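You operate a simulated robot arm through the tools that you are given. There is no shell and no other tool. Be economical: measure what you need, move in short steps, check, and stop when the job is done.

Carry out the task below with a simulated two-armed robot. There is one attempt and no reset: what you move stays moved.

TASK
Isolate the grey pump and let it drip dry into the tray.
Fine: power off first, then both its red levers shut; open its silver knob last; knob and tray stay; spill nothing.
Where things are to end (x, y in the base frame): grey tray within 4.5 cm of [107, -95].

It is judged by the outcome, as a careful person would: the job done as asked, and still so three seconds after it is handed in. It fails if anything else is knocked over, pushed out of place, dropped, spilled or broken.

THE ROBOT
Two 7-joint arms with two-finger parallel grippers on one trunk, on a base that drives. Base frame: it is fixed to the floor where the robot stands at the start and does not move with it; the origin is under the middle of the robot, x ahead of it, y to its left, z up. Units: cm, degrees, N and s.
The left shoulder is at the start at [8.9, 18.2, 99.1], the right one opposite. With the tool pointing down near the work surface each hand reaches from about 28 to 76 cm from the robot's upright axis, wherever it stands, measured 20 degrees to its own side. Places, roughly: blue wing tap [120, -130, 80]; green wing tap [70, 40, 150]; left black lever [100, -40, 100]; left silver knob [110, -80, 180]; low steel shelf [110, -110, 60]; lower red lever [120, -90, 80]; red wing tap [80, -30, 50]; right black lever [100, -60, 90]; right silver knob [130, -130, 180]; silver pump knob [110, -90, 100]; upper red lever [120, -90, 120]; white switch [70, 0, 140]. Payload 3.91 kg a hand.
The tool frame of a hand sits at the grasp point between the pads (the TCP): z along the fingers, y along the line on which they close. The tips reach 3 cm beyond it. Largest opening 11 cm; finger width 2, thickness 1; the body of the gripper, 4.8 by 11.2 cm, starts 5.5 cm behind the TCP.
Orientation is that of the tool frame in the base frame, as a unit quaternion [w, x, y, z]. With the fingers straight down and closing along the base's y, the tool's x points along the base's -x, its y along +y and its z along -z.

THE INTERFACE
- The arms move only by the tool servo_tool. It takes "left_plan", "right_plan" or both (then of equal length, played together; a hand with none holds still); each is a list that holds one entry, the list of rows, each a list of 6 numbers: the shift along the tool's x, y, z in mm, then the turn, a rotation vector about the tool's x, y, z in degrees. In form: [[[tx, ty, tz, wx, wy, wz], ...]]. A call has 1 to 20 rows; each row shifts and turns the commanded pose from where the row before left it, along the tool's axes as they then stand. "left_claw" and "right_claw" are, for a hand that has rows, the opening, from 0 (shut) to 1 (fully open), set as the call begins (left out, the last holds). Rows are played at 5 a second. More than 5 cm and 8.6 degrees between two rows, or a gripper value outside its range, and nothing of the call is played. Where a pose cannot be reached the arm comes as near as it can. A force on the tool above 40 N (or 10 N above the force at the start of the call, whichever is more), or a blocked arm, ends the call early, and 0.2 s more pass. Each finger travels about 7.2 cm/s and halts on what it meets, pressing with about 27 N; the grip force reading is that of the motor and also rises with nothing between the fingers. The clock runs only during rows and for 0.2 s after the last one: add rows that do not move to give the fingers time. The reply holds the time, the measured pose of the TCP, the force on the tool along the base axes, the opening and the grip force, in the units named above and with some noise, with the torque about the TCP (base axes, N m) and any sound that the robot's microphone picked up.
- Cameras (640 x 400 px; columns grow to the right, rows downward): "scene" is now at [21.26, -0.18, 126.9]; the picture's right is [0.11, -0.99, 0.00], its down [0.56, 0.07, -0.82] and it looks along [0.82, 0.09, 0.57] (base axes); focal length 214 px, centre (320, 200). "left" rides on the left gripper at [7.3, -1.7, -10.3] in its tool frame; the picture's right is [0.23, 0.97, 0.00], its down [-0.76, 0.18, -0.62] and it looks along [-0.61, 0.14, 0.78] (tool axes); focal length 222 px, centre (320, 200). "right" rides on the right gripper at [7.2, 1.7, -10.3] in its tool frame; the picture's right is [-0.23, 0.97, 0.00], its down [-0.76, -0.18, -0.62] and it looks along [-0.61, -0.14, 0.78] (tool axes); focal length 222 px, centre (320, 200). There is no depth. A picture from a camera that has moved, and an enlarged one, comes with that camera's place and axes in the base frame and with its lens. The place of the scene camera against the robot may be out by one fixed shift of up to 1.8 cm in any direction.
- grab_frame(camera): a new picture of that camera. No time passes.
- raise_lower(by): slides the trunk up (or, below 0, down) by that many cm; the arms and the scene camera ride with it, the base frame stays. It gives what a move gives, with no picture.
- steer(legs): drives the robot by 1 to 6 legs, each [ahead, left, turn to the left] in cm, cm and degrees, along the robot's own axes; the way and the turn of a leg run together, so that a leg with both is an arc; at most 150 cm and 180 degrees a leg. The arms and the cameras ride along, it lands a little off, and it stops where it bumps. It gives what a move gives.
- turn_head(pan, tilt): turns the head with the scene camera to pan (to the left, within 80 degrees either way) and tilt (down, from -29 to 69), counted from straight ahead of the robot. It gives what a move gives.
- zoom(camera, box): a new picture of the part [left, top, right, bottom] of that camera's present view, enlarged. No time passes.
- close_job(): hands the job in; it is judged then, once.

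Work in short steps. Places have to be worked out from the pictures, the camera data and where the tool is seen: move nearer, look again, correct. Check each grasp and each placing, and mend what went wrong. You have 120 turns and 100 pictures in all, those below and enlarged ones among them. Open the grippers and draw the arms clear of the work before you hand the job in, unless the task says otherwise; then end with one line.

The tools are called after "Request:" as name(argument=value, ...) on one line, values as JSON. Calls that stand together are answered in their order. servo_tool: Moves the arms, as the interface text tells. Its arguments: {"type":"object","properties":{"left_plan":{"type":"array"},"left_claw":{"type":"number"},"right_plan":{"type":"array"},"right_claw":{"type":"number"}},"required":[]} The other tools are called the same way: raise_lower (by) slides the trunk up or down; steer (legs) drives the base; turn_head (pan, tilt) turns the head that bears the scene camera; grab_frame (camera) takes a picture; zoom (camera, box) takes an enlarged picture of a part of a camera's view; close_job () hands the job in.

At the start:

```text
clock: 0.0
left_eef_pos: [37.84, 31.63, 100.04]
left_orientation: [0.0, 0.0, 1.0, 0.001]
left_wrist_force: [0.6, 0.6, -0.5]
left_torque: [0.01, -0.01, 0.02]
left_finger_gap: 10.99
left_finger_force: 0.1
right_eef_pos: [32.61, -3.46, 111.4]
right_orientation: [-0.011, 0.044, 0.997, -0.058]
right_wrist_force: [109.3, -56.6, -130.9]
right_torque: [2.91, 2.05, 1.58]
right_finger_gap: 11.01
right_finger_force: 0.1
trunk travel left (down, up): [-25.0, 26.4]
robot x, y, heading: [0.15, 0.17, -0.0]
head pan, tilt: [2.5, 68.8]
```

scene: 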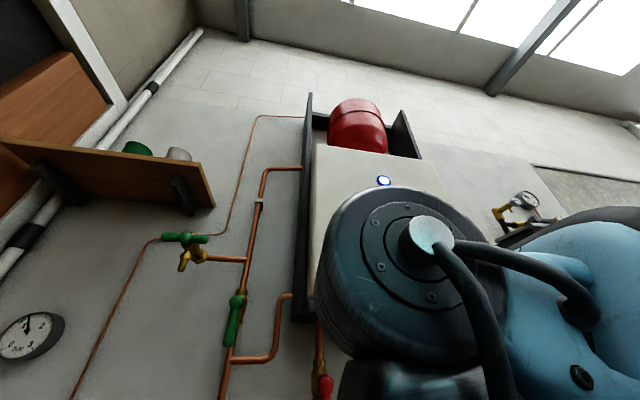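
right: 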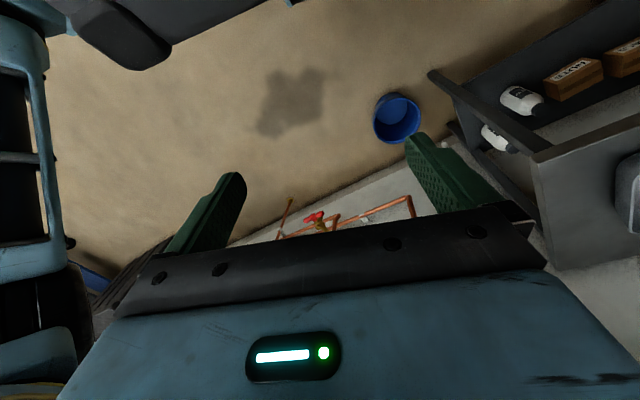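
left: 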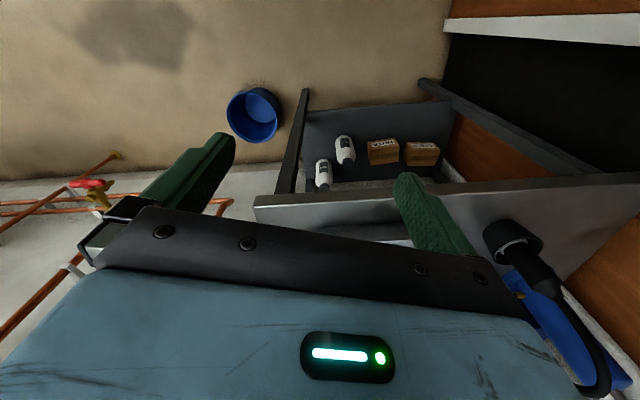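

The scene camera seems to look up while the head tilt reads 68.8, and the right wrist reads a large force. I turn the head to see how it responds.

Request:
turn_head(pan=-40, tilt=10)

Request:
grab_frame(camera="scene")

```text
clock: 1.3
left_eef_pos: [37.79, 31.75, 100.01]
left_orientation: [0.0, -0.001, 1.0, 0.001]
left_wrist_force: [-0.4, 0.7, 0.3]
left_torque: [0.0, 0.01, 0.04]
left_finger_gap: 11.02
left_finger_force: 0.1
right_eef_pos: [33.12, -3.8, 111.23]
right_orientation: [-0.012, 0.045, 0.997, -0.064]
right_wrist_force: [48.0, -85.3, -69.5]
right_torque: [7.52, 0.4, 4.64]
right_finger_gap: 10.97
right_finger_force: 0.0
trunk travel left (down, up): [-25.0, 26.4]
robot x, y, heading: [-0.03, 0.22, -0.1]
head pan, tilt: [-40.0, 10.0]
```

```text
96 pictures are left
camera scene: at [20.65, -3.62, 126.88], right [-0.46, -0.89, 0.0], down [0.5, -0.26, -0.83], along [0.73, -0.38, 0.56], focal length 214 px, centre (320, 200)
```

scene: 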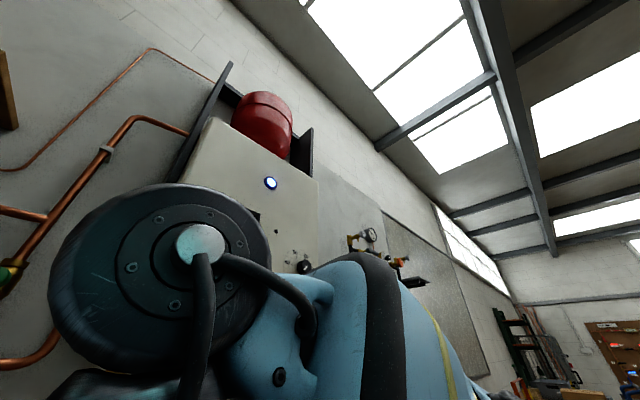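

The right arm is jammed against the head. I move the right hand out to its own side (mirroring the left hand's pose), freeing the head.

Request:
servo_tool(right_plan=[[[0, -20, 10, 0, 0, 0], [0, -25, 10, 0, 0, 0], [0, -25, 10, 0, 0, 0], [0, -25, 10, 0, 0, 0], [0, -25, 10, 0, 0, 0], [0, -25, 10, 0, 0, 0], [0, -25, 10, 0, 0, 0], [0, -25, 10, 0, 0, 0], [0, -25, 10, 0, 0, 0], [0, -25, 10, 0, 0, 0], [0, -25, 0, 0, 0, 0]]])

Request:
grab_frame(camera="scene")

```text
clock: 3.7
left_eef_pos: [37.79, 31.65, 100.05]
left_orientation: [0.0, -0.001, 1.0, 0.0]
left_wrist_force: [0.3, 0.3, 0.0]
left_torque: [-0.02, -0.02, 0.02]
left_finger_gap: 11.03
left_finger_force: 0.1
right_eef_pos: [30.21, -29.97, 103.06]
right_orientation: [-0.011, 0.044, 0.997, -0.056]
right_wrist_force: [-0.2, 0.6, 0.1]
right_torque: [0.01, 0.02, 0.02]
right_finger_gap: 11.0
right_finger_force: 0.0
right hand out of reach, approached as far as the arm can: row 11
trunk travel left (down, up): [-25.0, 26.4]
robot x, y, heading: [0.26, 0.64, 0.1]
head pan, tilt: [-40.0, 10.0]
```

```text
95 pictures are left
camera scene: at [22.44, -6.86, 120.63], right [-0.64, -0.77, 0.0], down [-0.13, 0.11, -0.98], along [0.75, -0.63, -0.17], focal length 214 px, centre (320, 200)
```

scene: 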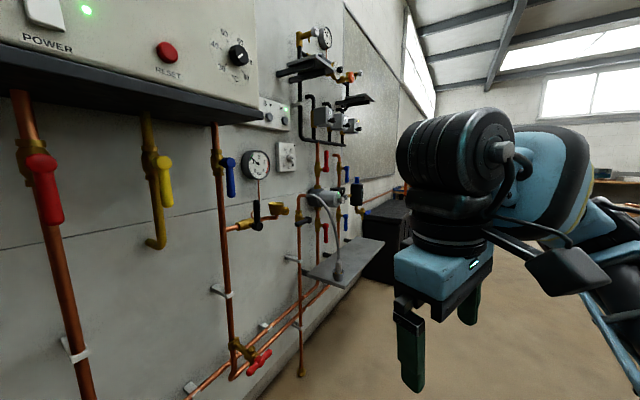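

The head is free. I zoom on the pump region along the wall and on the power switch area.

Request:
zoom(camera="scene", box=[200, 100, 400, 300])

Request:
zoom(camera="scene", box=[240, 10, 400, 150])

Request:
turn_head(pan=0, tilt=10)

Request:
grab_frame(camera="scene")

```text
2.00 times, centred on (300, 200) of scene
camera zoom: at [22.44, -6.86, 120.63], right [-0.64, -0.77, 0.0], down [-0.13, 0.11, -0.98], along [0.75, -0.63, -0.17], focal length 429 px, centre (360, 200)
```

zoom: 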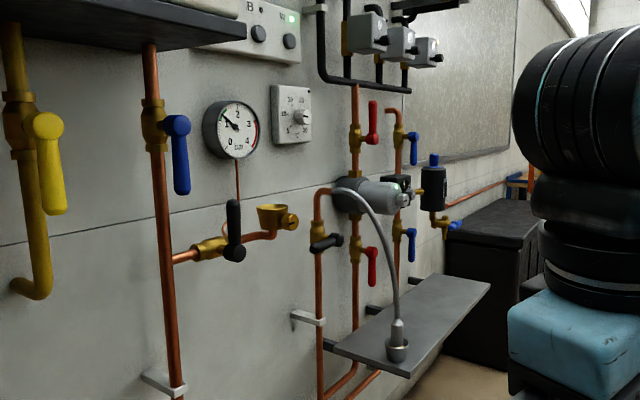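

```text
2.86 times, centred on (320, 80) of scene
camera zoom: at [22.44, -6.86, 120.63], right [-0.64, -0.77, 0.0], down [-0.13, 0.11, -0.98], along [0.75, -0.63, -0.17], focal length 613 px, centre (320, 543)
```

zoom: 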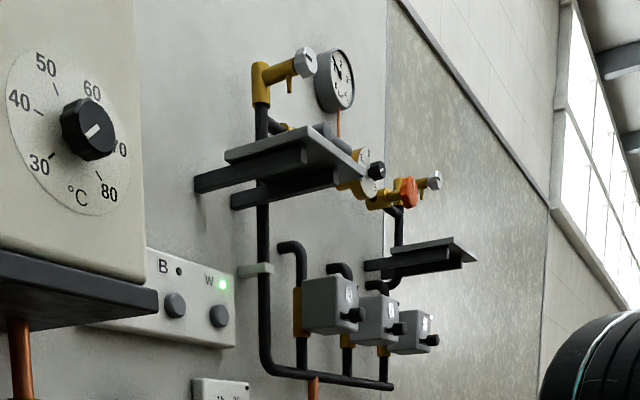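

```text
clock: 4.8
left_eef_pos: [37.81, 31.71, 99.97]
left_orientation: [0.0, -0.001, 1.0, -0.001]
left_wrist_force: [0.0, -0.8, -0.7]
left_torque: [-0.03, 0.0, 0.01]
left_finger_gap: 11.01
left_finger_force: 0.0
right_eef_pos: [30.26, -30.01, 103.05]
right_orientation: [-0.012, 0.044, 0.997, -0.058]
right_wrist_force: [-0.3, -0.2, 0.8]
right_torque: [-0.01, 0.0, -0.01]
right_finger_gap: 11.01
right_finger_force: 0.0
trunk travel left (down, up): [-25.0, 26.4]
robot x, y, heading: [0.11, 0.01, -0.2]
head pan, tilt: [0.0, 10.0]
```

```text
92 pictures are left
camera scene: at [24.61, -0.87, 120.64], right [0.0, -1.0, 0.0], down [-0.17, 0.0, -0.98], along [0.98, 0.0, -0.17], focal length 214 px, centre (320, 200)
```

scene: 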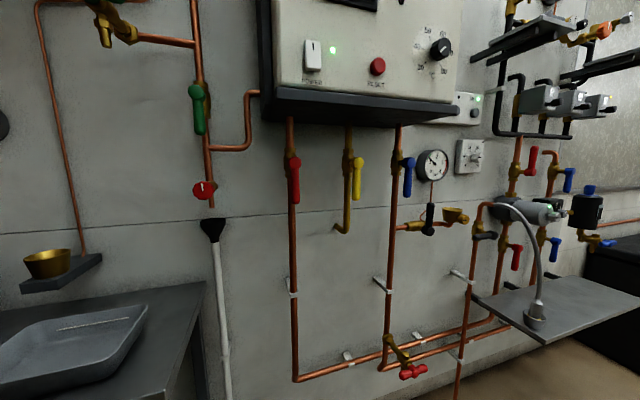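

I take closer looks at the candidates for "power" (boiler switch, B/W panel), the pump, and the tray.

Request:
zoom(camera="scene", box=[280, 20, 500, 158])

Request:
zoom(camera="scene", box=[440, 130, 640, 350])

Request:
zoom(camera="scene", box=[0, 230, 230, 400])

```text
2.90 times, centred on (390, 89) of scene
camera zoom: at [24.61, -0.87, 120.64], right [0.0, -1.0, 0.0], down [-0.17, 0.0, -0.98], along [0.98, 0.0, -0.17], focal length 622 px, centre (117, 522)
```

zoom: 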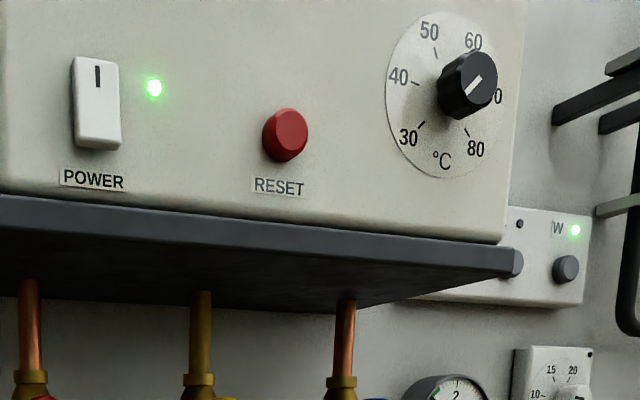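

```text
1.82 times, centred on (540, 240) of scene
camera zoom: at [24.61, -0.87, 120.64], right [0.0, -1.0, 0.0], down [-0.17, 0.0, -0.98], along [0.98, 0.0, -0.17], focal length 390 px, centre (-80, 127)
```

zoom: 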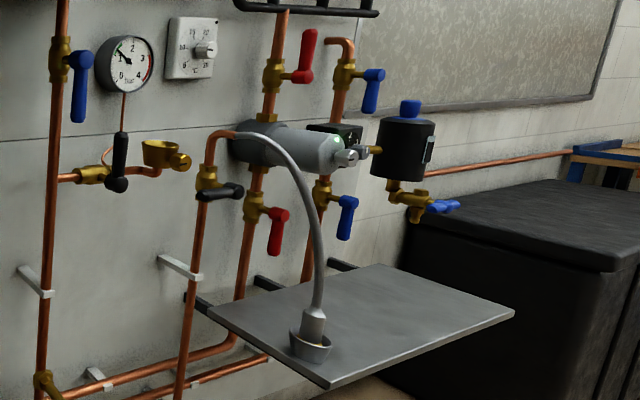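

```text
2.35 times, centred on (115, 315) of scene
camera zoom: at [24.61, -0.87, 120.64], right [0.0, -1.0, 0.0], down [-0.17, 0.0, -0.98], along [0.98, 0.0, -0.17], focal length 505 px, centre (802, -71)
```

zoom: 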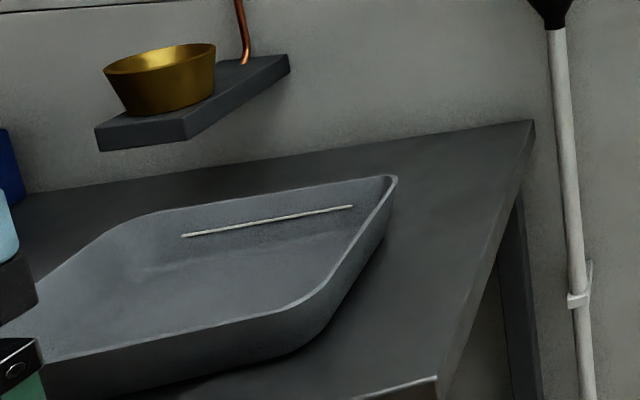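

I look left and down to see the bench and the tray fully, and check for other trays; then right.

Request:
turn_head(pan=50, tilt=30)

Request:
grab_frame(camera="scene")

Request:
turn_head(pan=-65, tilt=25)

Request:
grab_frame(camera="scene")

```text
clock: 5.9
left_eef_pos: [37.76, 31.73, 100.04]
left_orientation: [0.0, -0.001, 1.0, 0.0]
left_wrist_force: [-0.3, 0.3, -0.8]
left_torque: [0.0, 0.01, 0.05]
left_finger_gap: 10.96
left_finger_force: 0.0
right_eef_pos: [30.24, -29.99, 103.08]
right_orientation: [-0.011, 0.043, 0.997, -0.056]
right_wrist_force: [0.5, 0.6, -0.5]
right_torque: [-0.01, -0.01, -0.01]
right_finger_gap: 10.95
right_finger_force: 0.1
trunk travel left (down, up): [-25.0, 26.4]
robot x, y, heading: [-0.31, 0.08, -0.0]
head pan, tilt: [50.0, 30.0]
```

```text
88 pictures are left
camera scene: at [21.14, 6.06, 117.41], right [0.77, -0.64, 0.0], down [-0.32, -0.38, -0.87], along [0.56, 0.66, -0.5], focal length 214 px, centre (320, 200)
```

scene: 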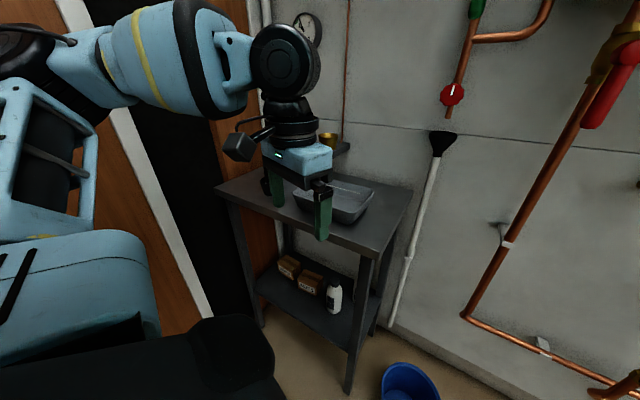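

```text
clock: 7.9
left_eef_pos: [37.79, 31.73, 100.1]
left_orientation: [-0.001, -0.001, 1.0, 0.001]
left_wrist_force: [-0.6, -0.2, 0.5]
left_torque: [-0.02, -0.01, 0.02]
left_finger_gap: 11.0
left_finger_force: 0.0
right_eef_pos: [30.35, -30.04, 103.23]
right_orientation: [-0.012, 0.044, 0.997, -0.057]
right_wrist_force: [-0.3, -0.5, -0.4]
right_torque: [0.02, -0.04, 0.02]
right_finger_gap: 11.0
right_finger_force: 0.2
trunk travel left (down, up): [-25.0, 26.4]
robot x, y, heading: [-0.1, 0.16, 0.0]
head pan, tilt: [-65.0, 25.0]
```

```text
87 pictures are left
camera scene: at [19.22, -9.21, 118.2], right [-0.91, -0.42, 0.0], down [-0.18, 0.38, -0.91], along [0.38, -0.82, -0.42], focal length 214 px, centre (320, 200)
```

scene: 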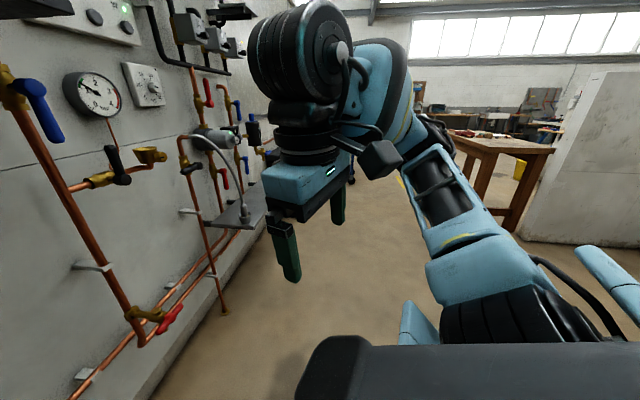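

Tray is the one on the left bench. Next is the power. I'll drive right and square up to the wall (about 10.6° left), so the switch is ahead of the left shoulder, and raise the trunk.

Request:
steer(legs=[[0, -20, 0], [0, 0, 10.5]])

Request:
raise_lower(by=20)

Request:
turn_head(pan=10, tilt=10)

Request:
grab_frame(camera="scene")

```text
clock: 11.0
left_eef_pos: [31.69, 17.53, 99.91]
left_orientation: [0.0, -0.09, 0.996, -0.001]
left_wrist_force: [-0.8, -0.8, 0.8]
left_torque: [0.0, 0.02, -0.01]
left_finger_gap: 11.01
left_finger_force: 0.1
right_eef_pos: [35.28, -44.56, 103.04]
right_orientation: [-0.006, -0.045, 0.997, -0.057]
right_wrist_force: [-0.2, 0.0, 0.2]
right_torque: [0.01, 0.0, 0.05]
right_finger_gap: 11.01
right_finger_force: 0.1
trunk travel left (down, up): [-25.0, 26.4]
robot x, y, heading: [0.09, -20.22, 10.2]
head pan, tilt: [-65.0, 25.0]
```

```text
clock: 13.2
left_eef_pos: [31.53, 17.61, 119.84]
left_orientation: [0.0, -0.09, 0.996, 0.001]
left_wrist_force: [0.2, -0.4, -0.4]
left_torque: [0.01, 0.03, 0.0]
left_finger_gap: 10.98
left_finger_force: 0.0
right_eef_pos: [35.11, -44.47, 123.12]
right_orientation: [-0.006, -0.045, 0.997, -0.057]
right_wrist_force: [-0.4, 0.5, -1.1]
right_torque: [-0.03, -0.02, -0.02]
right_finger_gap: 11.01
right_finger_force: 0.0
trunk travel left (down, up): [-45.0, 6.4]
robot x, y, heading: [0.05, -20.32, 10.5]
head pan, tilt: [-65.0, 25.0]
```

```text
clock: 14.6
left_eef_pos: [31.54, 17.59, 120.11]
left_orientation: [-0.001, -0.09, 0.996, 0.0]
left_wrist_force: [0.8, 0.2, 0.8]
left_torque: [0.0, -0.02, -0.01]
left_finger_gap: 10.99
left_finger_force: 0.0
right_eef_pos: [35.0, -44.46, 123.09]
right_orientation: [-0.005, -0.046, 0.997, -0.057]
right_wrist_force: [0.1, -0.2, 0.0]
right_torque: [-0.01, 0.03, 0.03]
right_finger_gap: 11.0
right_finger_force: 0.1
trunk travel left (down, up): [-45.0, 6.4]
robot x, y, heading: [0.19, -20.22, 10.1]
head pan, tilt: [10.0, 10.0]
```

```text
86 pictures are left
camera scene: at [16.38, -16.44, 142.21], right [0.34, -0.94, 0.0], down [-0.16, -0.06, -0.98], along [0.92, 0.34, -0.17], focal length 214 px, centre (320, 200)
```

scene: 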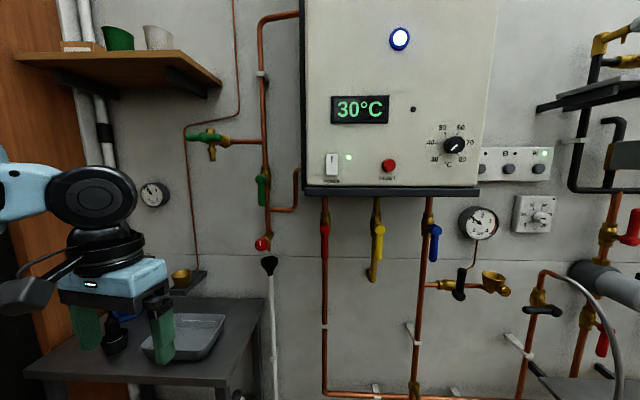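

The switch is around [70, 0.5, 141]. I zoom to see the rocker state and the panel with B/W buttons.

Request:
zoom(camera="scene", box=[310, 130, 410, 200])

Request:
zoom(camera="scene", box=[440, 130, 640, 340])

```text
5.71 times, centred on (360, 165) of scene
camera zoom: at [16.38, -16.44, 142.21], right [0.34, -0.94, 0.0], down [-0.16, -0.06, -0.98], along [0.92, 0.34, -0.17], focal length 1226 px, centre (91, 400)
```

zoom: 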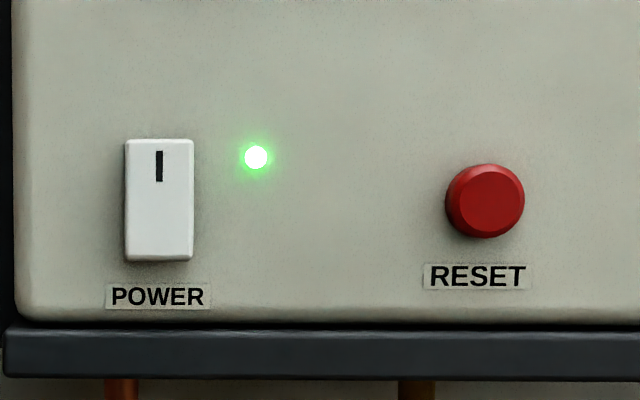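

```text
1.90 times, centred on (540, 235) of scene
camera zoom: at [16.38, -16.44, 142.21], right [0.34, -0.94, 0.0], down [-0.16, -0.06, -0.98], along [0.92, 0.34, -0.17], focal length 408 px, centre (-99, 133)
```

zoom: 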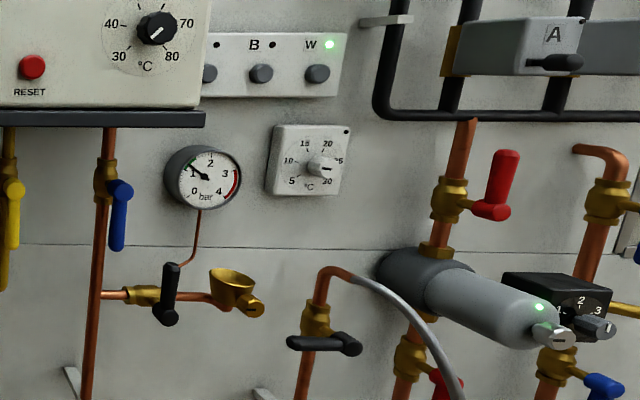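

LED is on and the rocker top is pressed; I will press its lower half with the left hand. First bring the left hand forward and up, then turn the fingers to point at the wall.

Request:
servo_tool(left_plan=[[[-38, 0, -25, 0, 0, 0], [-38, 0, -25, 0, 0, 0], [-38, 0, -25, 0, 0, 0], [-38, 0, -25, 0, 0, 0], [-38, 0, -25, 0, 0, 0], [-30, 0, -25, 0, 0, 0], [0, 0, 0, 0, -8.2, 0], [0, 0, 0, 0, -8.2, 0], [0, 0, 0, 0, -8.2, 0], [0, 0, 0, 0, -8.2, 0], [0, 0, 0, 0, -8.2, 0], [0, 0, 0, 0, -8.2, 0], [0, 0, 0, 0, -8.2, 0], [0, 0, 0, 0, -8.2, 0], [0, 0, 0, 0, -8.2, 0], [0, 0, 0, 0, -8.2, 0], [0, 0, 0, 0, -8.2, 0]]], left_claw=0)

```text
clock: 18.2
left_eef_pos: [48.25, 21.74, 131.64]
left_orientation: [0.706, -0.065, 0.703, 0.064]
left_wrist_force: [-0.5, 0.2, -0.5]
left_torque: [-0.04, 0.08, -0.03]
left_finger_gap: 0.0
left_finger_force: 27.2
left hand out of reach, approached as far as the arm can: row 5, 6
right_eef_pos: [35.06, -44.37, 123.13]
right_orientation: [-0.006, -0.044, 0.997, -0.058]
right_wrist_force: [0.6, -0.1, 0.7]
right_torque: [0.01, 0.06, -0.01]
right_finger_gap: 11.01
right_finger_force: 0.0
trunk travel left (down, up): [-45.0, 6.4]
robot x, y, heading: [-0.19, -20.48, 10.1]
head pan, tilt: [10.0, 10.0]
```

Fingers now point at the wall. I shift the hand right and up in front of the switch, stopping short, then look.

Request:
servo_tool(left_plan=[[[-12, -35, 7, 0, 0, 0], [-12, -35, 7, 0, 0, 0], [-12, -35, 7, 0, 0, 0], [-12, -35, 7, 0, 0, 0], [-12, -35, 7, 0, 0, 0], [-12, -35, 7, 0, 0, 0], [-12, -37, 7, 0, 0, 0], [0, 0, 0, 0, 0, 0]]])

Request:
grab_frame(camera="left")

Request:
grab_frame(camera="scene")

```text
clock: 20.0
left_eef_pos: [55.87, 2.16, 139.46]
left_orientation: [0.706, -0.063, 0.703, 0.064]
left_wrist_force: [1.2, 0.7, 0.2]
left_torque: [0.03, -0.01, -0.03]
left_finger_gap: 0.01
left_finger_force: 27.1
left hand out of reach, approached as far as the arm can: row 7
right_eef_pos: [35.09, -44.49, 123.14]
right_orientation: [-0.006, -0.045, 0.997, -0.058]
right_wrist_force: [-0.7, 0.3, -0.7]
right_torque: [0.03, 0.0, -0.02]
right_finger_gap: 11.03
right_finger_force: 0.0
trunk travel left (down, up): [-45.0, 6.4]
robot x, y, heading: [0.43, -20.07, 10.1]
head pan, tilt: [10.0, 10.0]
```

```text
83 pictures are left
camera left: at [46.08, -1.3, 132.13], right [-0.17, 0.96, -0.23], down [-0.65, 0.06, 0.76], along [0.74, 0.28, 0.61], focal length 222 px, centre (320, 200)
```

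left: 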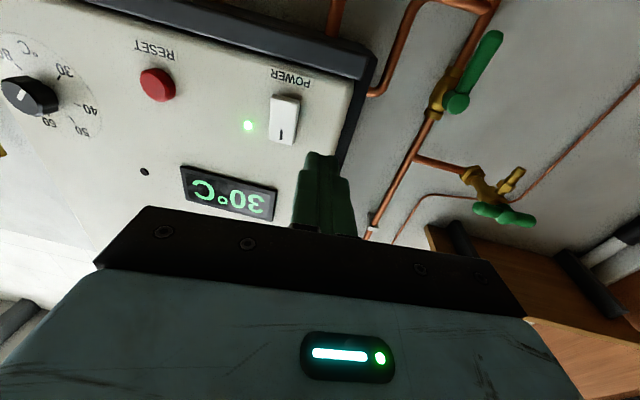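

```text
82 pictures are left
camera scene: at [16.36, -16.45, 142.22], right [0.35, -0.94, 0.0], down [-0.16, -0.06, -0.98], along [0.92, 0.34, -0.17], focal length 214 px, centre (320, 200)
```

scene: 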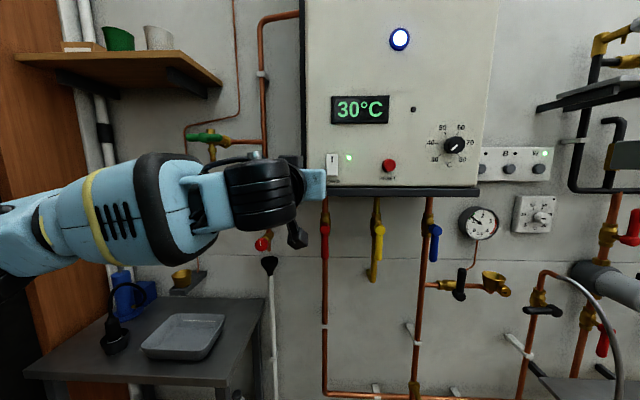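

The rocker's lower half is near [69, 1.1, 139.5]. The arm is near its reach, so I drive a little forward and right.

Request:
steer(legs=[[7, -3.4, 0]])

Request:
grab_frame(camera="left")

```text
clock: 21.1
left_eef_pos: [63.36, 0.25, 139.48]
left_orientation: [0.705, -0.064, 0.703, 0.064]
left_wrist_force: [0.7, 0.2, 0.1]
left_torque: [-0.03, -0.01, 0.0]
left_finger_gap: 0.01
left_finger_force: 27.6
right_eef_pos: [42.56, -46.41, 123.04]
right_orientation: [-0.006, -0.046, 0.997, -0.058]
right_wrist_force: [0.1, -0.5, -0.2]
right_torque: [0.02, 0.03, 0.0]
right_finger_gap: 11.0
right_finger_force: 0.2
trunk travel left (down, up): [-45.0, 6.4]
robot x, y, heading: [7.72, -22.42, 10.3]
head pan, tilt: [10.0, 10.0]
```

```text
81 pictures are left
camera left: at [53.51, -3.28, 132.14], right [-0.18, 0.96, -0.23], down [-0.65, 0.06, 0.76], along [0.74, 0.28, 0.61], focal length 222 px, centre (320, 200)
```

left: 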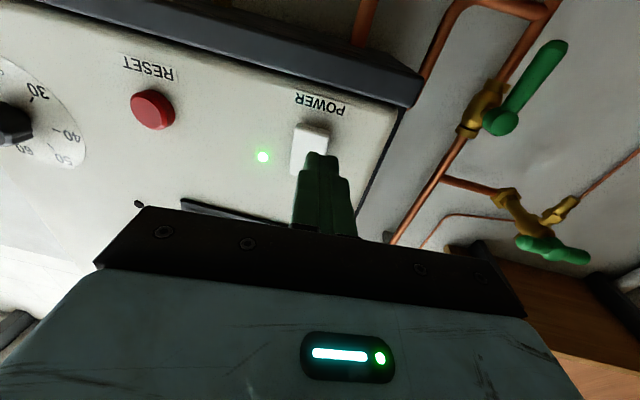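

The tip is about 4 cm short of the rocker and well aligned. I press forward in small steps, slightly lower.

Request:
servo_tool(left_plan=[[[6, -4, 10, 0, 0, 0], [0, 0, 10, 0, 0, 0], [0, 0, 8, 0, 0, 0], [0, 0, 6, 0, 0, 0], [0, 0, 6, 0, 0, 0], [0, 0, 5, 0, 0, 0], [0, 0, 0, 0, 0, 0]]])

Request:
grab_frame(camera="left")

```text
clock: 22.7
left_eef_pos: [65.75, 1.92, 139.05]
left_orientation: [0.705, -0.066, 0.703, 0.065]
left_wrist_force: [0.0, -1.0, 0.3]
left_torque: [0.01, -0.04, 0.03]
left_finger_gap: 0.0
left_finger_force: 26.9
left hand out of reach, approached as far as the arm can: row 1, 3, 5
right_eef_pos: [42.54, -46.46, 123.13]
right_orientation: [-0.006, -0.045, 0.997, -0.057]
right_wrist_force: [0.1, -1.2, 0.2]
right_torque: [0.01, 0.01, 0.01]
right_finger_gap: 10.98
right_finger_force: 0.0
trunk travel left (down, up): [-45.0, 6.4]
robot x, y, heading: [7.53, -22.57, 10.3]
head pan, tilt: [10.0, 10.0]
```

```text
80 pictures are left
camera left: at [56.01, -1.83, 131.8], right [-0.18, 0.96, -0.23], down [-0.65, 0.06, 0.76], along [0.74, 0.28, 0.61], focal length 222 px, centre (320, 200)
```

left: 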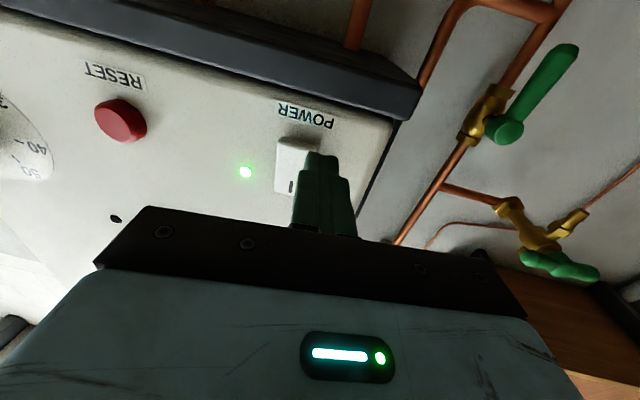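

The arm is at a limit. I retract 8 cm and drive the base closer by 6.5 cm and right by 1.8 cm, then press with the arm.

Request:
servo_tool(left_plan=[[[0, 0, -30, 0, 0, 0], [0, 0, -30, 0, 0, 0], [0, 0, -30, 0, 0, 0], [0, 0, 0, 0, 0, 0]]])

Request:
steer(legs=[[6.5, -1.8, 0]])

Request:
grab_frame(camera="left")

```text
clock: 23.7
left_eef_pos: [57.0, -0.19, 139.02]
left_orientation: [0.706, -0.064, 0.703, 0.063]
left_wrist_force: [0.4, -0.3, 0.2]
left_torque: [0.02, 0.01, 0.02]
left_finger_gap: 0.01
left_finger_force: 26.9
right_eef_pos: [42.6, -46.38, 123.14]
right_orientation: [-0.005, -0.046, 0.997, -0.058]
right_wrist_force: [-0.4, 0.4, 0.0]
right_torque: [0.02, 0.0, 0.0]
right_finger_gap: 10.99
right_finger_force: 0.3
trunk travel left (down, up): [-45.0, 6.4]
robot x, y, heading: [7.55, -22.19, 10.2]
head pan, tilt: [10.0, 10.0]
```

```text
clock: 24.7
left_eef_pos: [63.57, -0.8, 139.1]
left_orientation: [0.706, -0.064, 0.703, 0.064]
left_wrist_force: [0.0, 0.0, -0.3]
left_torque: [-0.01, 0.02, 0.0]
left_finger_gap: 0.0
left_finger_force: 26.9
right_eef_pos: [49.35, -46.95, 123.07]
right_orientation: [-0.004, -0.046, 0.997, -0.058]
right_wrist_force: [-0.2, 0.6, 0.0]
right_torque: [0.03, 0.02, 0.0]
right_finger_gap: 11.0
right_finger_force: 0.0
trunk travel left (down, up): [-45.0, 6.4]
robot x, y, heading: [14.0, -22.81, 10.2]
head pan, tilt: [10.0, 10.0]
```

```text
79 pictures are left
camera left: at [53.76, -4.32, 131.86], right [-0.18, 0.96, -0.23], down [-0.65, 0.06, 0.76], along [0.74, 0.28, 0.61], focal length 222 px, centre (320, 200)
```

left: 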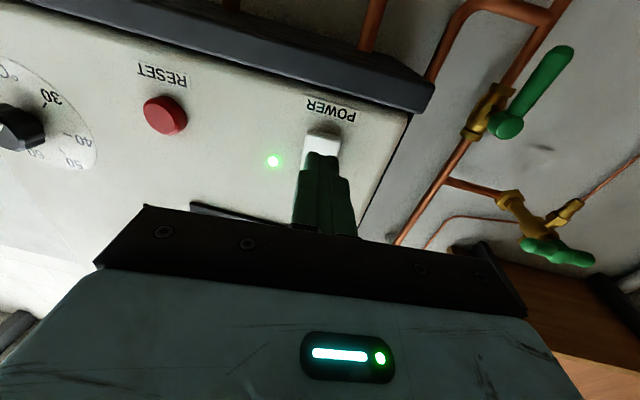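

Aligned. Press forward.

Request:
servo_tool(left_plan=[[[2, 0, 10, 0, 0, 0], [0, 0, 10, 0, 0, 0], [0, 0, 8, 0, 0, 0], [0, 0, 5, 0, 0, 0], [0, 0, 5, 0, 0, 0], [0, 0, 5, 0, 0, 0], [0, 0, 5, 0, 0, 0], [0, 0, 5, 0, 0, 0]]])

Request:
grab_frame(camera="left")

```text
clock: 26.5
left_eef_pos: [68.72, 0.24, 138.83]
left_orientation: [0.706, -0.065, 0.703, 0.064]
left_wrist_force: [-0.3, 0.3, 0.1]
left_torque: [0.01, -0.02, -0.01]
left_finger_gap: 0.02
left_finger_force: 27.6
right_eef_pos: [49.3, -47.06, 123.14]
right_orientation: [-0.006, -0.047, 0.997, -0.058]
right_wrist_force: [-0.4, 0.3, -0.1]
right_torque: [0.01, -0.01, 0.02]
right_finger_gap: 11.02
right_finger_force: 0.1
trunk travel left (down, up): [-45.0, 6.4]
robot x, y, heading: [13.82, -22.92, 10.2]
head pan, tilt: [10.0, 10.0]
```

```text
78 pictures are left
camera left: at [58.98, -3.35, 131.66], right [-0.18, 0.96, -0.23], down [-0.65, 0.06, 0.76], along [0.74, 0.28, 0.61], focal length 222 px, centre (320, 200)
```

left: 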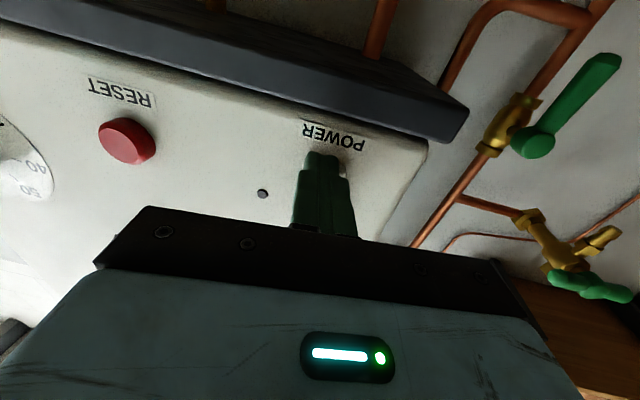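

The LED is off: the power is switched off. I retract the hand and look at the boiler and pump lamps.

Request:
servo_tool(left_plan=[[[0, 0, -40, 0, 0, 0], [0, 0, -40, 0, 0, 0], [0, 0, -40, 0, 0, 0], [0, 0, 0, 0, 0, 0]]])

Request:
turn_head(pan=-35, tilt=15)

Request:
zoom(camera="left", box=[120, 40, 400, 220])

Request:
grab_frame(camera="scene")

```text
clock: 27.5
left_eef_pos: [57.1, -1.86, 138.92]
left_orientation: [0.705, -0.065, 0.703, 0.064]
left_wrist_force: [0.6, 0.2, -0.2]
left_torque: [-0.02, 0.0, 0.0]
left_finger_gap: 0.0
left_finger_force: 27.1
right_eef_pos: [49.26, -46.98, 123.09]
right_orientation: [-0.006, -0.046, 0.997, -0.058]
right_wrist_force: [-0.1, 0.0, 1.0]
right_torque: [-0.03, 0.03, -0.01]
right_finger_gap: 11.0
right_finger_force: 0.1
trunk travel left (down, up): [-45.0, 6.4]
robot x, y, heading: [13.9, -22.82, 10.6]
head pan, tilt: [10.0, 10.0]
```

```text
clock: 28.6
left_eef_pos: [57.12, -1.87, 138.89]
left_orientation: [0.705, -0.064, 0.703, 0.063]
left_wrist_force: [0.6, 0.4, 0.3]
left_torque: [0.0, -0.01, 0.01]
left_finger_gap: 0.0
left_finger_force: 26.5
right_eef_pos: [49.21, -47.06, 123.1]
right_orientation: [-0.006, -0.046, 0.997, -0.058]
right_wrist_force: [0.0, 0.2, 0.3]
right_torque: [0.02, 0.04, -0.02]
right_finger_gap: 11.02
right_finger_force: 0.0
trunk travel left (down, up): [-45.0, 6.4]
robot x, y, heading: [14.17, -23.19, 10.2]
head pan, tilt: [-35.0, 15.0]
```

```text
2.22 times, centred on (260, 130) of left
camera zoom: at [47.25, -5.49, 131.65], right [-0.18, 0.96, -0.23], down [-0.65, 0.06, 0.76], along [0.74, 0.28, 0.61], focal length 494 px, centre (453, 356)
```

zoom: 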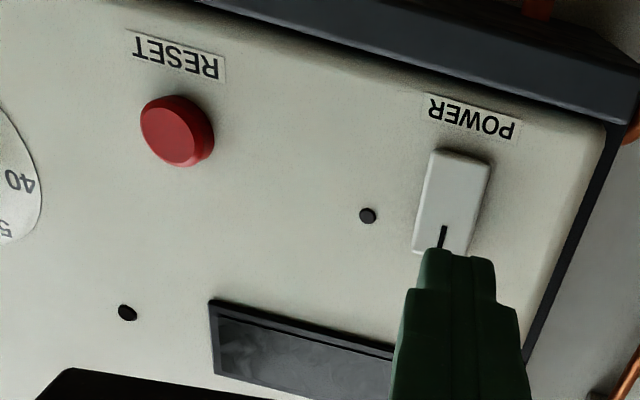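

```text
76 pictures are left
camera scene: at [30.25, -26.18, 141.4], right [-0.42, -0.91, 0.0], down [-0.24, 0.11, -0.97], along [0.88, -0.4, -0.26], focal length 214 px, centre (320, 200)
```

scene: 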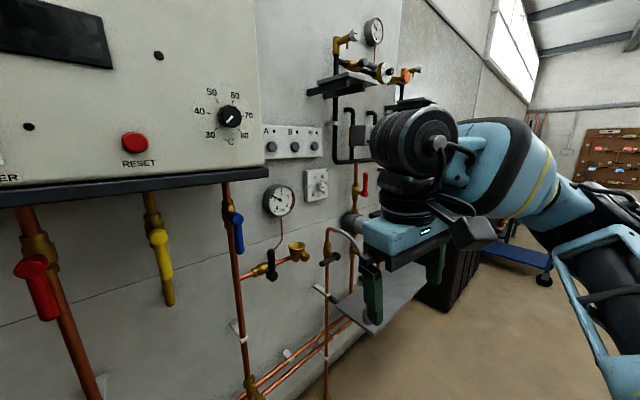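

Power is confirmed off (boiler and panel lamps dark). Now I drive right along the wall to face the pump and lower the trunk.

Request:
steer(legs=[[0, -62, 0]])

Request:
raise_lower(by=-20)

Request:
turn_head(pan=0, tilt=12)

Request:
grab_frame(camera="scene")

```text
clock: 34.4
left_eef_pos: [67.93, -61.54, 138.92]
left_orientation: [0.706, -0.063, 0.703, 0.063]
left_wrist_force: [0.0, -0.4, 0.3]
left_torque: [0.01, 0.0, -0.01]
left_finger_gap: 0.0
left_finger_force: 27.0
right_eef_pos: [59.85, -106.73, 123.0]
right_orientation: [-0.005, -0.045, 0.997, -0.058]
right_wrist_force: [0.0, -0.4, 0.3]
right_torque: [-0.02, 0.02, -0.01]
right_finger_gap: 11.0
right_finger_force: 0.1
trunk travel left (down, up): [-45.0, 6.4]
robot x, y, heading: [24.74, -82.51, 9.9]
head pan, tilt: [-35.0, 15.0]
```

```text
clock: 36.5
left_eef_pos: [69.7, -58.24, 117.37]
left_orientation: [0.685, -0.1, 0.716, 0.09]
left_wrist_force: [-0.3, 0.6, -0.9]
left_torque: [0.02, 0.01, 0.0]
left_finger_gap: 0.0
left_finger_force: 27.3
right_eef_pos: [60.0, -106.74, 103.12]
right_orientation: [-0.005, -0.045, 0.997, -0.056]
right_wrist_force: [-0.5, -0.6, 0.1]
right_torque: [0.0, 0.01, 0.0]
right_finger_gap: 10.99
right_finger_force: 0.0
trunk travel left (down, up): [-25.0, 26.4]
robot x, y, heading: [24.51, -82.7, 10.0]
head pan, tilt: [-35.0, 15.0]
```

```text
clock: 37.5
left_eef_pos: [69.43, -58.19, 117.72]
left_orientation: [0.688, -0.103, 0.713, 0.086]
left_wrist_force: [-1.1, -0.1, -0.3]
left_torque: [0.0, -0.01, -0.01]
left_finger_gap: 0.0
left_finger_force: 27.1
right_eef_pos: [59.87, -106.72, 103.12]
right_orientation: [-0.006, -0.045, 0.997, -0.059]
right_wrist_force: [-0.7, -0.1, 0.8]
right_torque: [0.03, 0.01, 0.01]
right_finger_gap: 11.01
right_finger_force: 0.1
trunk travel left (down, up): [-25.0, 26.4]
robot x, y, heading: [25.03, -82.53, 10.4]
head pan, tilt: [0.0, 12.0]
```

```text
75 pictures are left
camera scene: at [48.77, -83.51, 120.02], right [-0.32, -0.95, 0.0], down [-0.23, 0.08, -0.97], along [0.92, -0.31, -0.24], focal length 214 px, centre (320, 200)
```

scene: 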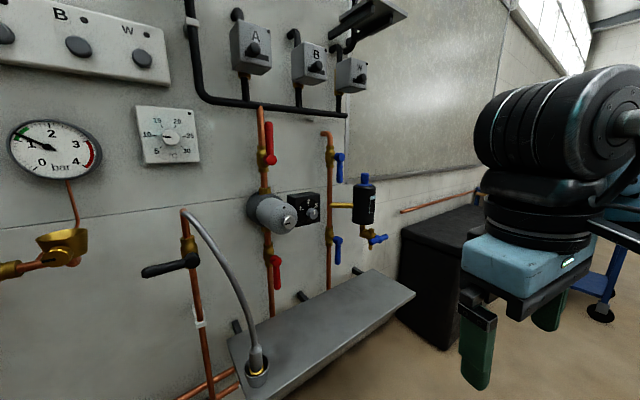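

The left arm seems to press against the head (pan blocked). I move the left hand out to its left.

Request:
servo_tool(left_plan=[[[0, 30, 0, 0, 0, 0], [0, 30, 0, 0, 0, 0], [0, 30, 0, 0, 0, 0], [0, 30, 0, 0, 0, 0], [0, 30, 0, 0, 0, 0], [0, 30, 0, 0, 0, 0], [0, 30, 0, 0, 0, 0], [0, 0, 0, 0, 0, 0]]])

Request:
turn_head(pan=-10, tilt=15)

Request:
grab_frame(camera="scene")

```text
clock: 39.4
left_eef_pos: [64.22, -40.9, 118.89]
left_orientation: [0.707, -0.063, 0.702, 0.063]
left_wrist_force: [-1.0, -0.4, -0.1]
left_torque: [-0.02, 0.01, 0.0]
left_finger_gap: 0.01
left_finger_force: 27.6
right_eef_pos: [59.98, -106.73, 103.24]
right_orientation: [-0.006, -0.045, 0.997, -0.057]
right_wrist_force: [-0.6, 0.7, -1.0]
right_torque: [-0.02, -0.03, 0.01]
right_finger_gap: 10.99
right_finger_force: 0.0
trunk travel left (down, up): [-25.0, 26.4]
robot x, y, heading: [24.77, -82.63, 10.0]
head pan, tilt: [0.0, 12.0]
```

```text
clock: 40.1
left_eef_pos: [64.18, -40.84, 118.82]
left_orientation: [0.706, -0.064, 0.702, 0.063]
left_wrist_force: [0.4, 0.1, 0.1]
left_torque: [0.02, -0.04, 0.01]
left_finger_gap: 0.01
left_finger_force: 27.2
right_eef_pos: [59.9, -106.72, 103.19]
right_orientation: [-0.006, -0.044, 0.997, -0.058]
right_wrist_force: [-0.9, 0.7, -0.5]
right_torque: [0.03, -0.03, -0.03]
right_finger_gap: 10.99
right_finger_force: 0.1
trunk travel left (down, up): [-25.0, 26.4]
robot x, y, heading: [24.92, -82.62, 10.4]
head pan, tilt: [-10.0, 15.0]
```

```text
74 pictures are left
camera scene: at [49.25, -80.51, 119.82], right [0.0, -1.0, 0.0], down [-0.26, 0.0, -0.97], along [0.97, 0.0, -0.26], focal length 214 px, centre (320, 200)
```

scene: 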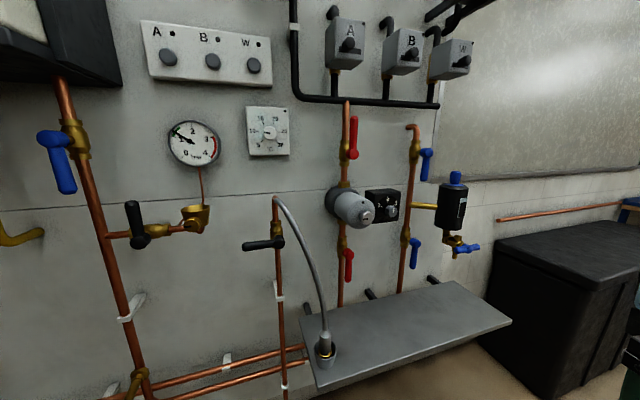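

Wall normal is about 16.5° by the shelf edges. I pull the left hand back while bringing the right hand forward and turning its fingers toward the wall.

Request:
servo_tool(left_plan=[[[0, 0, -30, 0, 0, 0], [0, 0, -30, 0, 0, 0], [0, 0, -30, 0, 0, 0], [0, 0, -30, 0, 0, 0], [0, 0, 0, 0, 0, 0], [0, 0, 0, 0, 0, 0], [0, 0, 0, 0, 0, 0], [0, 0, 0, 0, 0, 0], [0, 0, 0, 0, 0, 0], [0, 0, 0, 0, 0, 0], [0, 0, 0, 0, 0, 0], [0, 0, 0, 0, 0, 0], [0, 0, 0, 0, 0, 0], [0, 0, 0, 0, 0, 0], [0, 0, 0, 0, 0, 0], [0, 0, 0, 0, 0, 0]]], right_plan=[[[-30, 0, 0, 0, 0, 0], [-30, 0, 0, 0, 0, 0], [-30, 0, 0, 0, 0, 0], [-30, 0, 0, 0, 0, 0], [0, 0, 0, 0, -8.2, 0], [0, 0, 0, 0, -8.2, 0], [0, 0, 0, 0, -8.2, 0], [0, 0, 0, 0, -8.2, 0], [0, 0, 0, 0, -8.2, 0], [0, 0, 0, 0, -8.2, 0], [0, 0, 0, 0, -8.2, 0], [0, 0, 0, 0, -8.2, 0], [0, 0, 0, 0, -8.2, 0], [0, 0, 0, 0, -8.2, 0], [0, 0, 0, 0, -8.2, 0], [0, 0, 0, 0, 0, 0]]], right_claw=0)

```text
clock: 43.5
left_eef_pos: [53.3, -41.57, 121.72]
left_orientation: [0.705, -0.064, 0.703, 0.063]
left_wrist_force: [0.7, -0.8, -0.4]
left_torque: [0.02, 0.02, -0.02]
left_finger_gap: 0.0
left_finger_force: 27.4
left hand out of reach, approached as far as the arm can: row 2, 3, 4
right_eef_pos: [80.71, -106.01, 108.74]
right_orientation: [0.702, -0.073, 0.708, -0.009]
right_wrist_force: [-0.2, -0.1, -0.8]
right_torque: [0.02, 0.02, 0.0]
right_finger_gap: 0.01
right_finger_force: 26.9
right hand out of reach, approached as far as the arm can: row 11, 12, 13, 14, 15
trunk travel left (down, up): [-25.0, 26.4]
robot x, y, heading: [24.55, -82.61, 10.2]
head pan, tilt: [-10.0, 15.0]
```

Now I turn left 6.3° to square up and approach by 14 cm, then level the right hand.

Request:
steer(legs=[[0, 0, 6.3], [13, -5, 0]])

Request:
servo_tool(right_plan=[[[0, 0, 0, 0, 0, 6.6], [0, 0, 0, -5, 0, 0], [0, 0, 0, 0, 0, 0]]])

Request:
grab_frame(camera="scene")

Request:
grab_frame(camera="right")

```text
clock: 45.3
left_eef_pos: [62.93, -39.92, 121.76]
left_orientation: [0.701, -0.102, 0.698, 0.101]
left_wrist_force: [1.1, 0.3, 0.1]
left_torque: [0.0, 0.03, 0.0]
left_finger_gap: 0.0
left_finger_force: 27.2
right_eef_pos: [96.92, -100.9, 108.69]
right_orientation: [0.701, -0.11, 0.704, 0.029]
right_wrist_force: [-0.6, -0.2, -0.3]
right_torque: [-0.03, 0.0, 0.0]
right_finger_gap: 0.0
right_finger_force: 26.5
trunk travel left (down, up): [-25.0, 26.4]
robot x, y, heading: [39.02, -83.83, 16.8]
head pan, tilt: [-10.0, 15.0]
```

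```text
clock: 46.1
left_eef_pos: [62.64, -39.77, 121.77]
left_orientation: [0.701, -0.101, 0.699, 0.101]
left_wrist_force: [-1.0, -0.2, 0.2]
left_torque: [0.0, 0.02, 0.03]
left_finger_gap: 0.0
left_finger_force: 26.9
right_eef_pos: [96.86, -100.88, 108.67]
right_orientation: [0.695, -0.1, 0.705, 0.1]
right_wrist_force: [-0.4, 0.5, 0.1]
right_torque: [0.01, -0.01, -0.01]
right_finger_gap: 0.0
right_finger_force: 26.8
trunk travel left (down, up): [-25.0, 26.4]
robot x, y, heading: [38.74, -83.14, 16.3]
head pan, tilt: [-10.0, 15.0]
```

```text
73 pictures are left
camera scene: at [62.77, -78.87, 119.82], right [0.11, -0.99, 0.0], down [-0.26, -0.03, -0.97], along [0.96, 0.11, -0.26], focal length 214 px, centre (320, 200)
```

scene: 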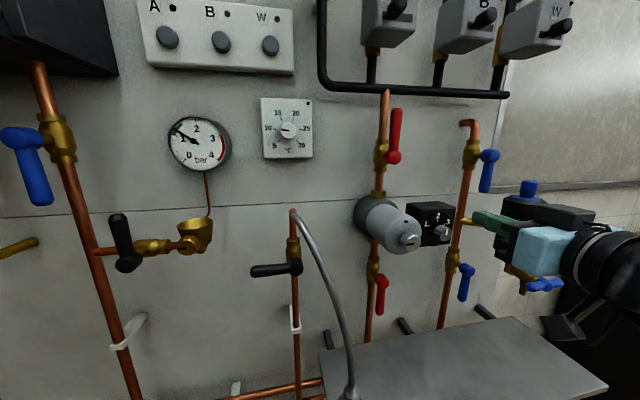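

```text
72 pictures are left
camera right: at [86.31, -102.24, 101.61], right [-0.27, 0.93, 0.23], down [-0.54, -0.34, 0.77], along [0.8, 0.09, 0.6], focal length 222 px, centre (320, 200)
```

right: 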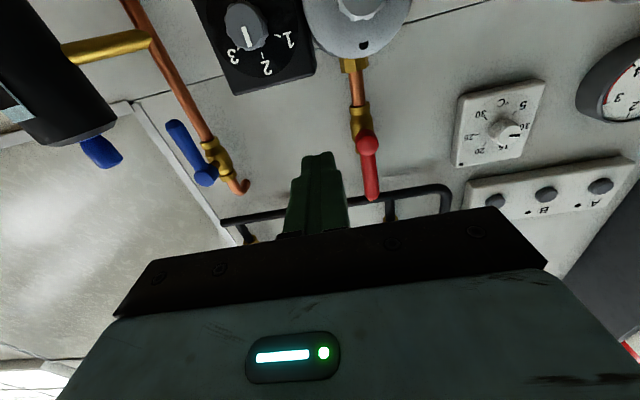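

Triangulated upper lever: pivot ≈[114.8,-90.1,116.6], tip ≈ z 126.4, hand-width above pivot; it points up (open). I raise the hand to z≈124 and check reach.

Request:
servo_tool(right_plan=[[[-30, 3, 0, 0, 0, 0], [-30, 3, 0, 0, 0, 0], [-30, 3, 0, 0, 0, 0], [-30, 4, 0, 0, 0, 0], [-33, 0, 0, 0, 0, 0], [0, 0, 30, 0, 0, 0], [0, 0, 30, 0, 0, 0], [0, 0, 0, 0, 0, 0]]])

Request:
grab_frame(camera="right")

```text
clock: 47.9
left_eef_pos: [62.7, -39.81, 121.76]
left_orientation: [0.701, -0.102, 0.698, 0.102]
left_wrist_force: [0.3, 0.7, 0.4]
left_torque: [0.02, 0.01, 0.0]
left_finger_gap: 0.0
left_finger_force: 26.7
right_eef_pos: [102.31, -98.05, 123.92]
right_orientation: [0.695, -0.1, 0.705, 0.1]
right_wrist_force: [0.1, 0.2, -0.2]
right_torque: [0.01, 0.04, 0.0]
right_finger_gap: 0.0
right_finger_force: 27.6
trunk travel left (down, up): [-25.0, 26.4]
robot x, y, heading: [38.61, -83.73, 16.4]
head pan, tilt: [-10.0, 15.0]
```

```text
71 pictures are left
camera right: at [91.67, -99.4, 116.88], right [-0.27, 0.94, 0.23], down [-0.54, -0.34, 0.77], along [0.8, 0.09, 0.6], focal length 222 px, centre (320, 200)
```

right: 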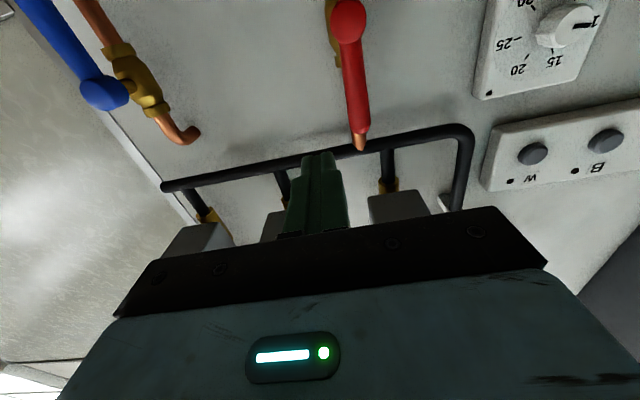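

The fingertips are right of the lever with a clear gap. I advance 12 cm to get beside the handle.

Request:
servo_tool(right_plan=[[[0, 0, 30, 0, 0, 0], [0, 0, 30, 0, 0, 0], [0, 0, 30, 0, 0, 0], [0, 0, 30, 0, 0, 0], [0, 0, 0, 0, 0, 0]]])

Request:
grab_frame(camera="right")

Request:
grab_frame(camera="scene")

```text
clock: 49.1
left_eef_pos: [62.68, -39.83, 121.66]
left_orientation: [0.701, -0.102, 0.699, 0.101]
left_wrist_force: [0.4, -0.4, -0.3]
left_torque: [0.0, -0.02, -0.04]
left_finger_gap: 0.0
left_finger_force: 26.8
right_eef_pos: [114.07, -94.68, 123.86]
right_orientation: [0.695, -0.1, 0.705, 0.1]
right_wrist_force: [-0.1, 0.4, 0.4]
right_torque: [-0.01, 0.0, 0.01]
right_finger_gap: 0.01
right_finger_force: 26.7
trunk travel left (down, up): [-25.0, 26.4]
robot x, y, heading: [38.86, -83.29, 16.1]
head pan, tilt: [-10.0, 15.0]
```

```text
70 pictures are left
camera right: at [103.37, -95.96, 116.79], right [-0.27, 0.94, 0.23], down [-0.54, -0.34, 0.77], along [0.8, 0.09, 0.6], focal length 222 px, centre (320, 200)
```

right: 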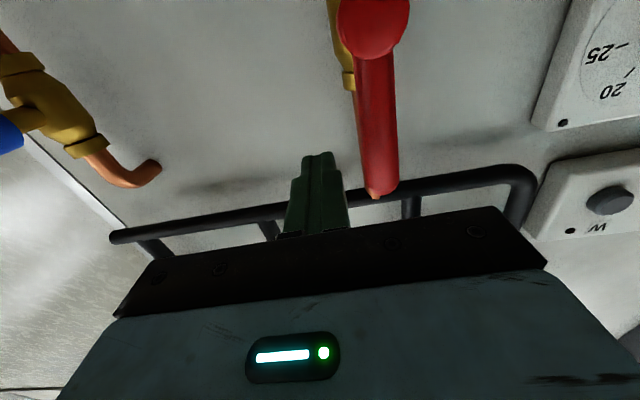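

```text
69 pictures are left
camera scene: at [62.73, -78.92, 119.83], right [0.11, -0.99, 0.0], down [-0.26, -0.03, -0.97], along [0.96, 0.11, -0.26], focal length 214 px, centre (320, 200)
```

scene: 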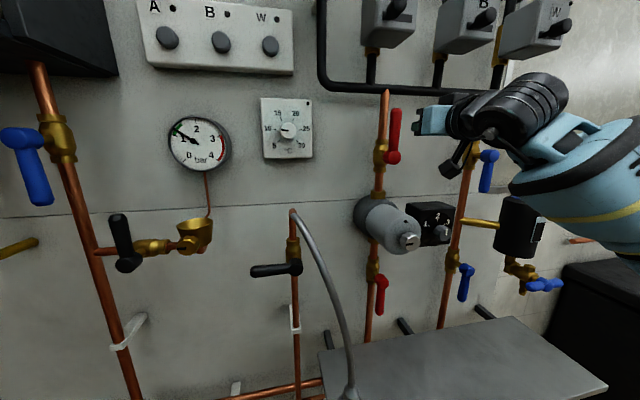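

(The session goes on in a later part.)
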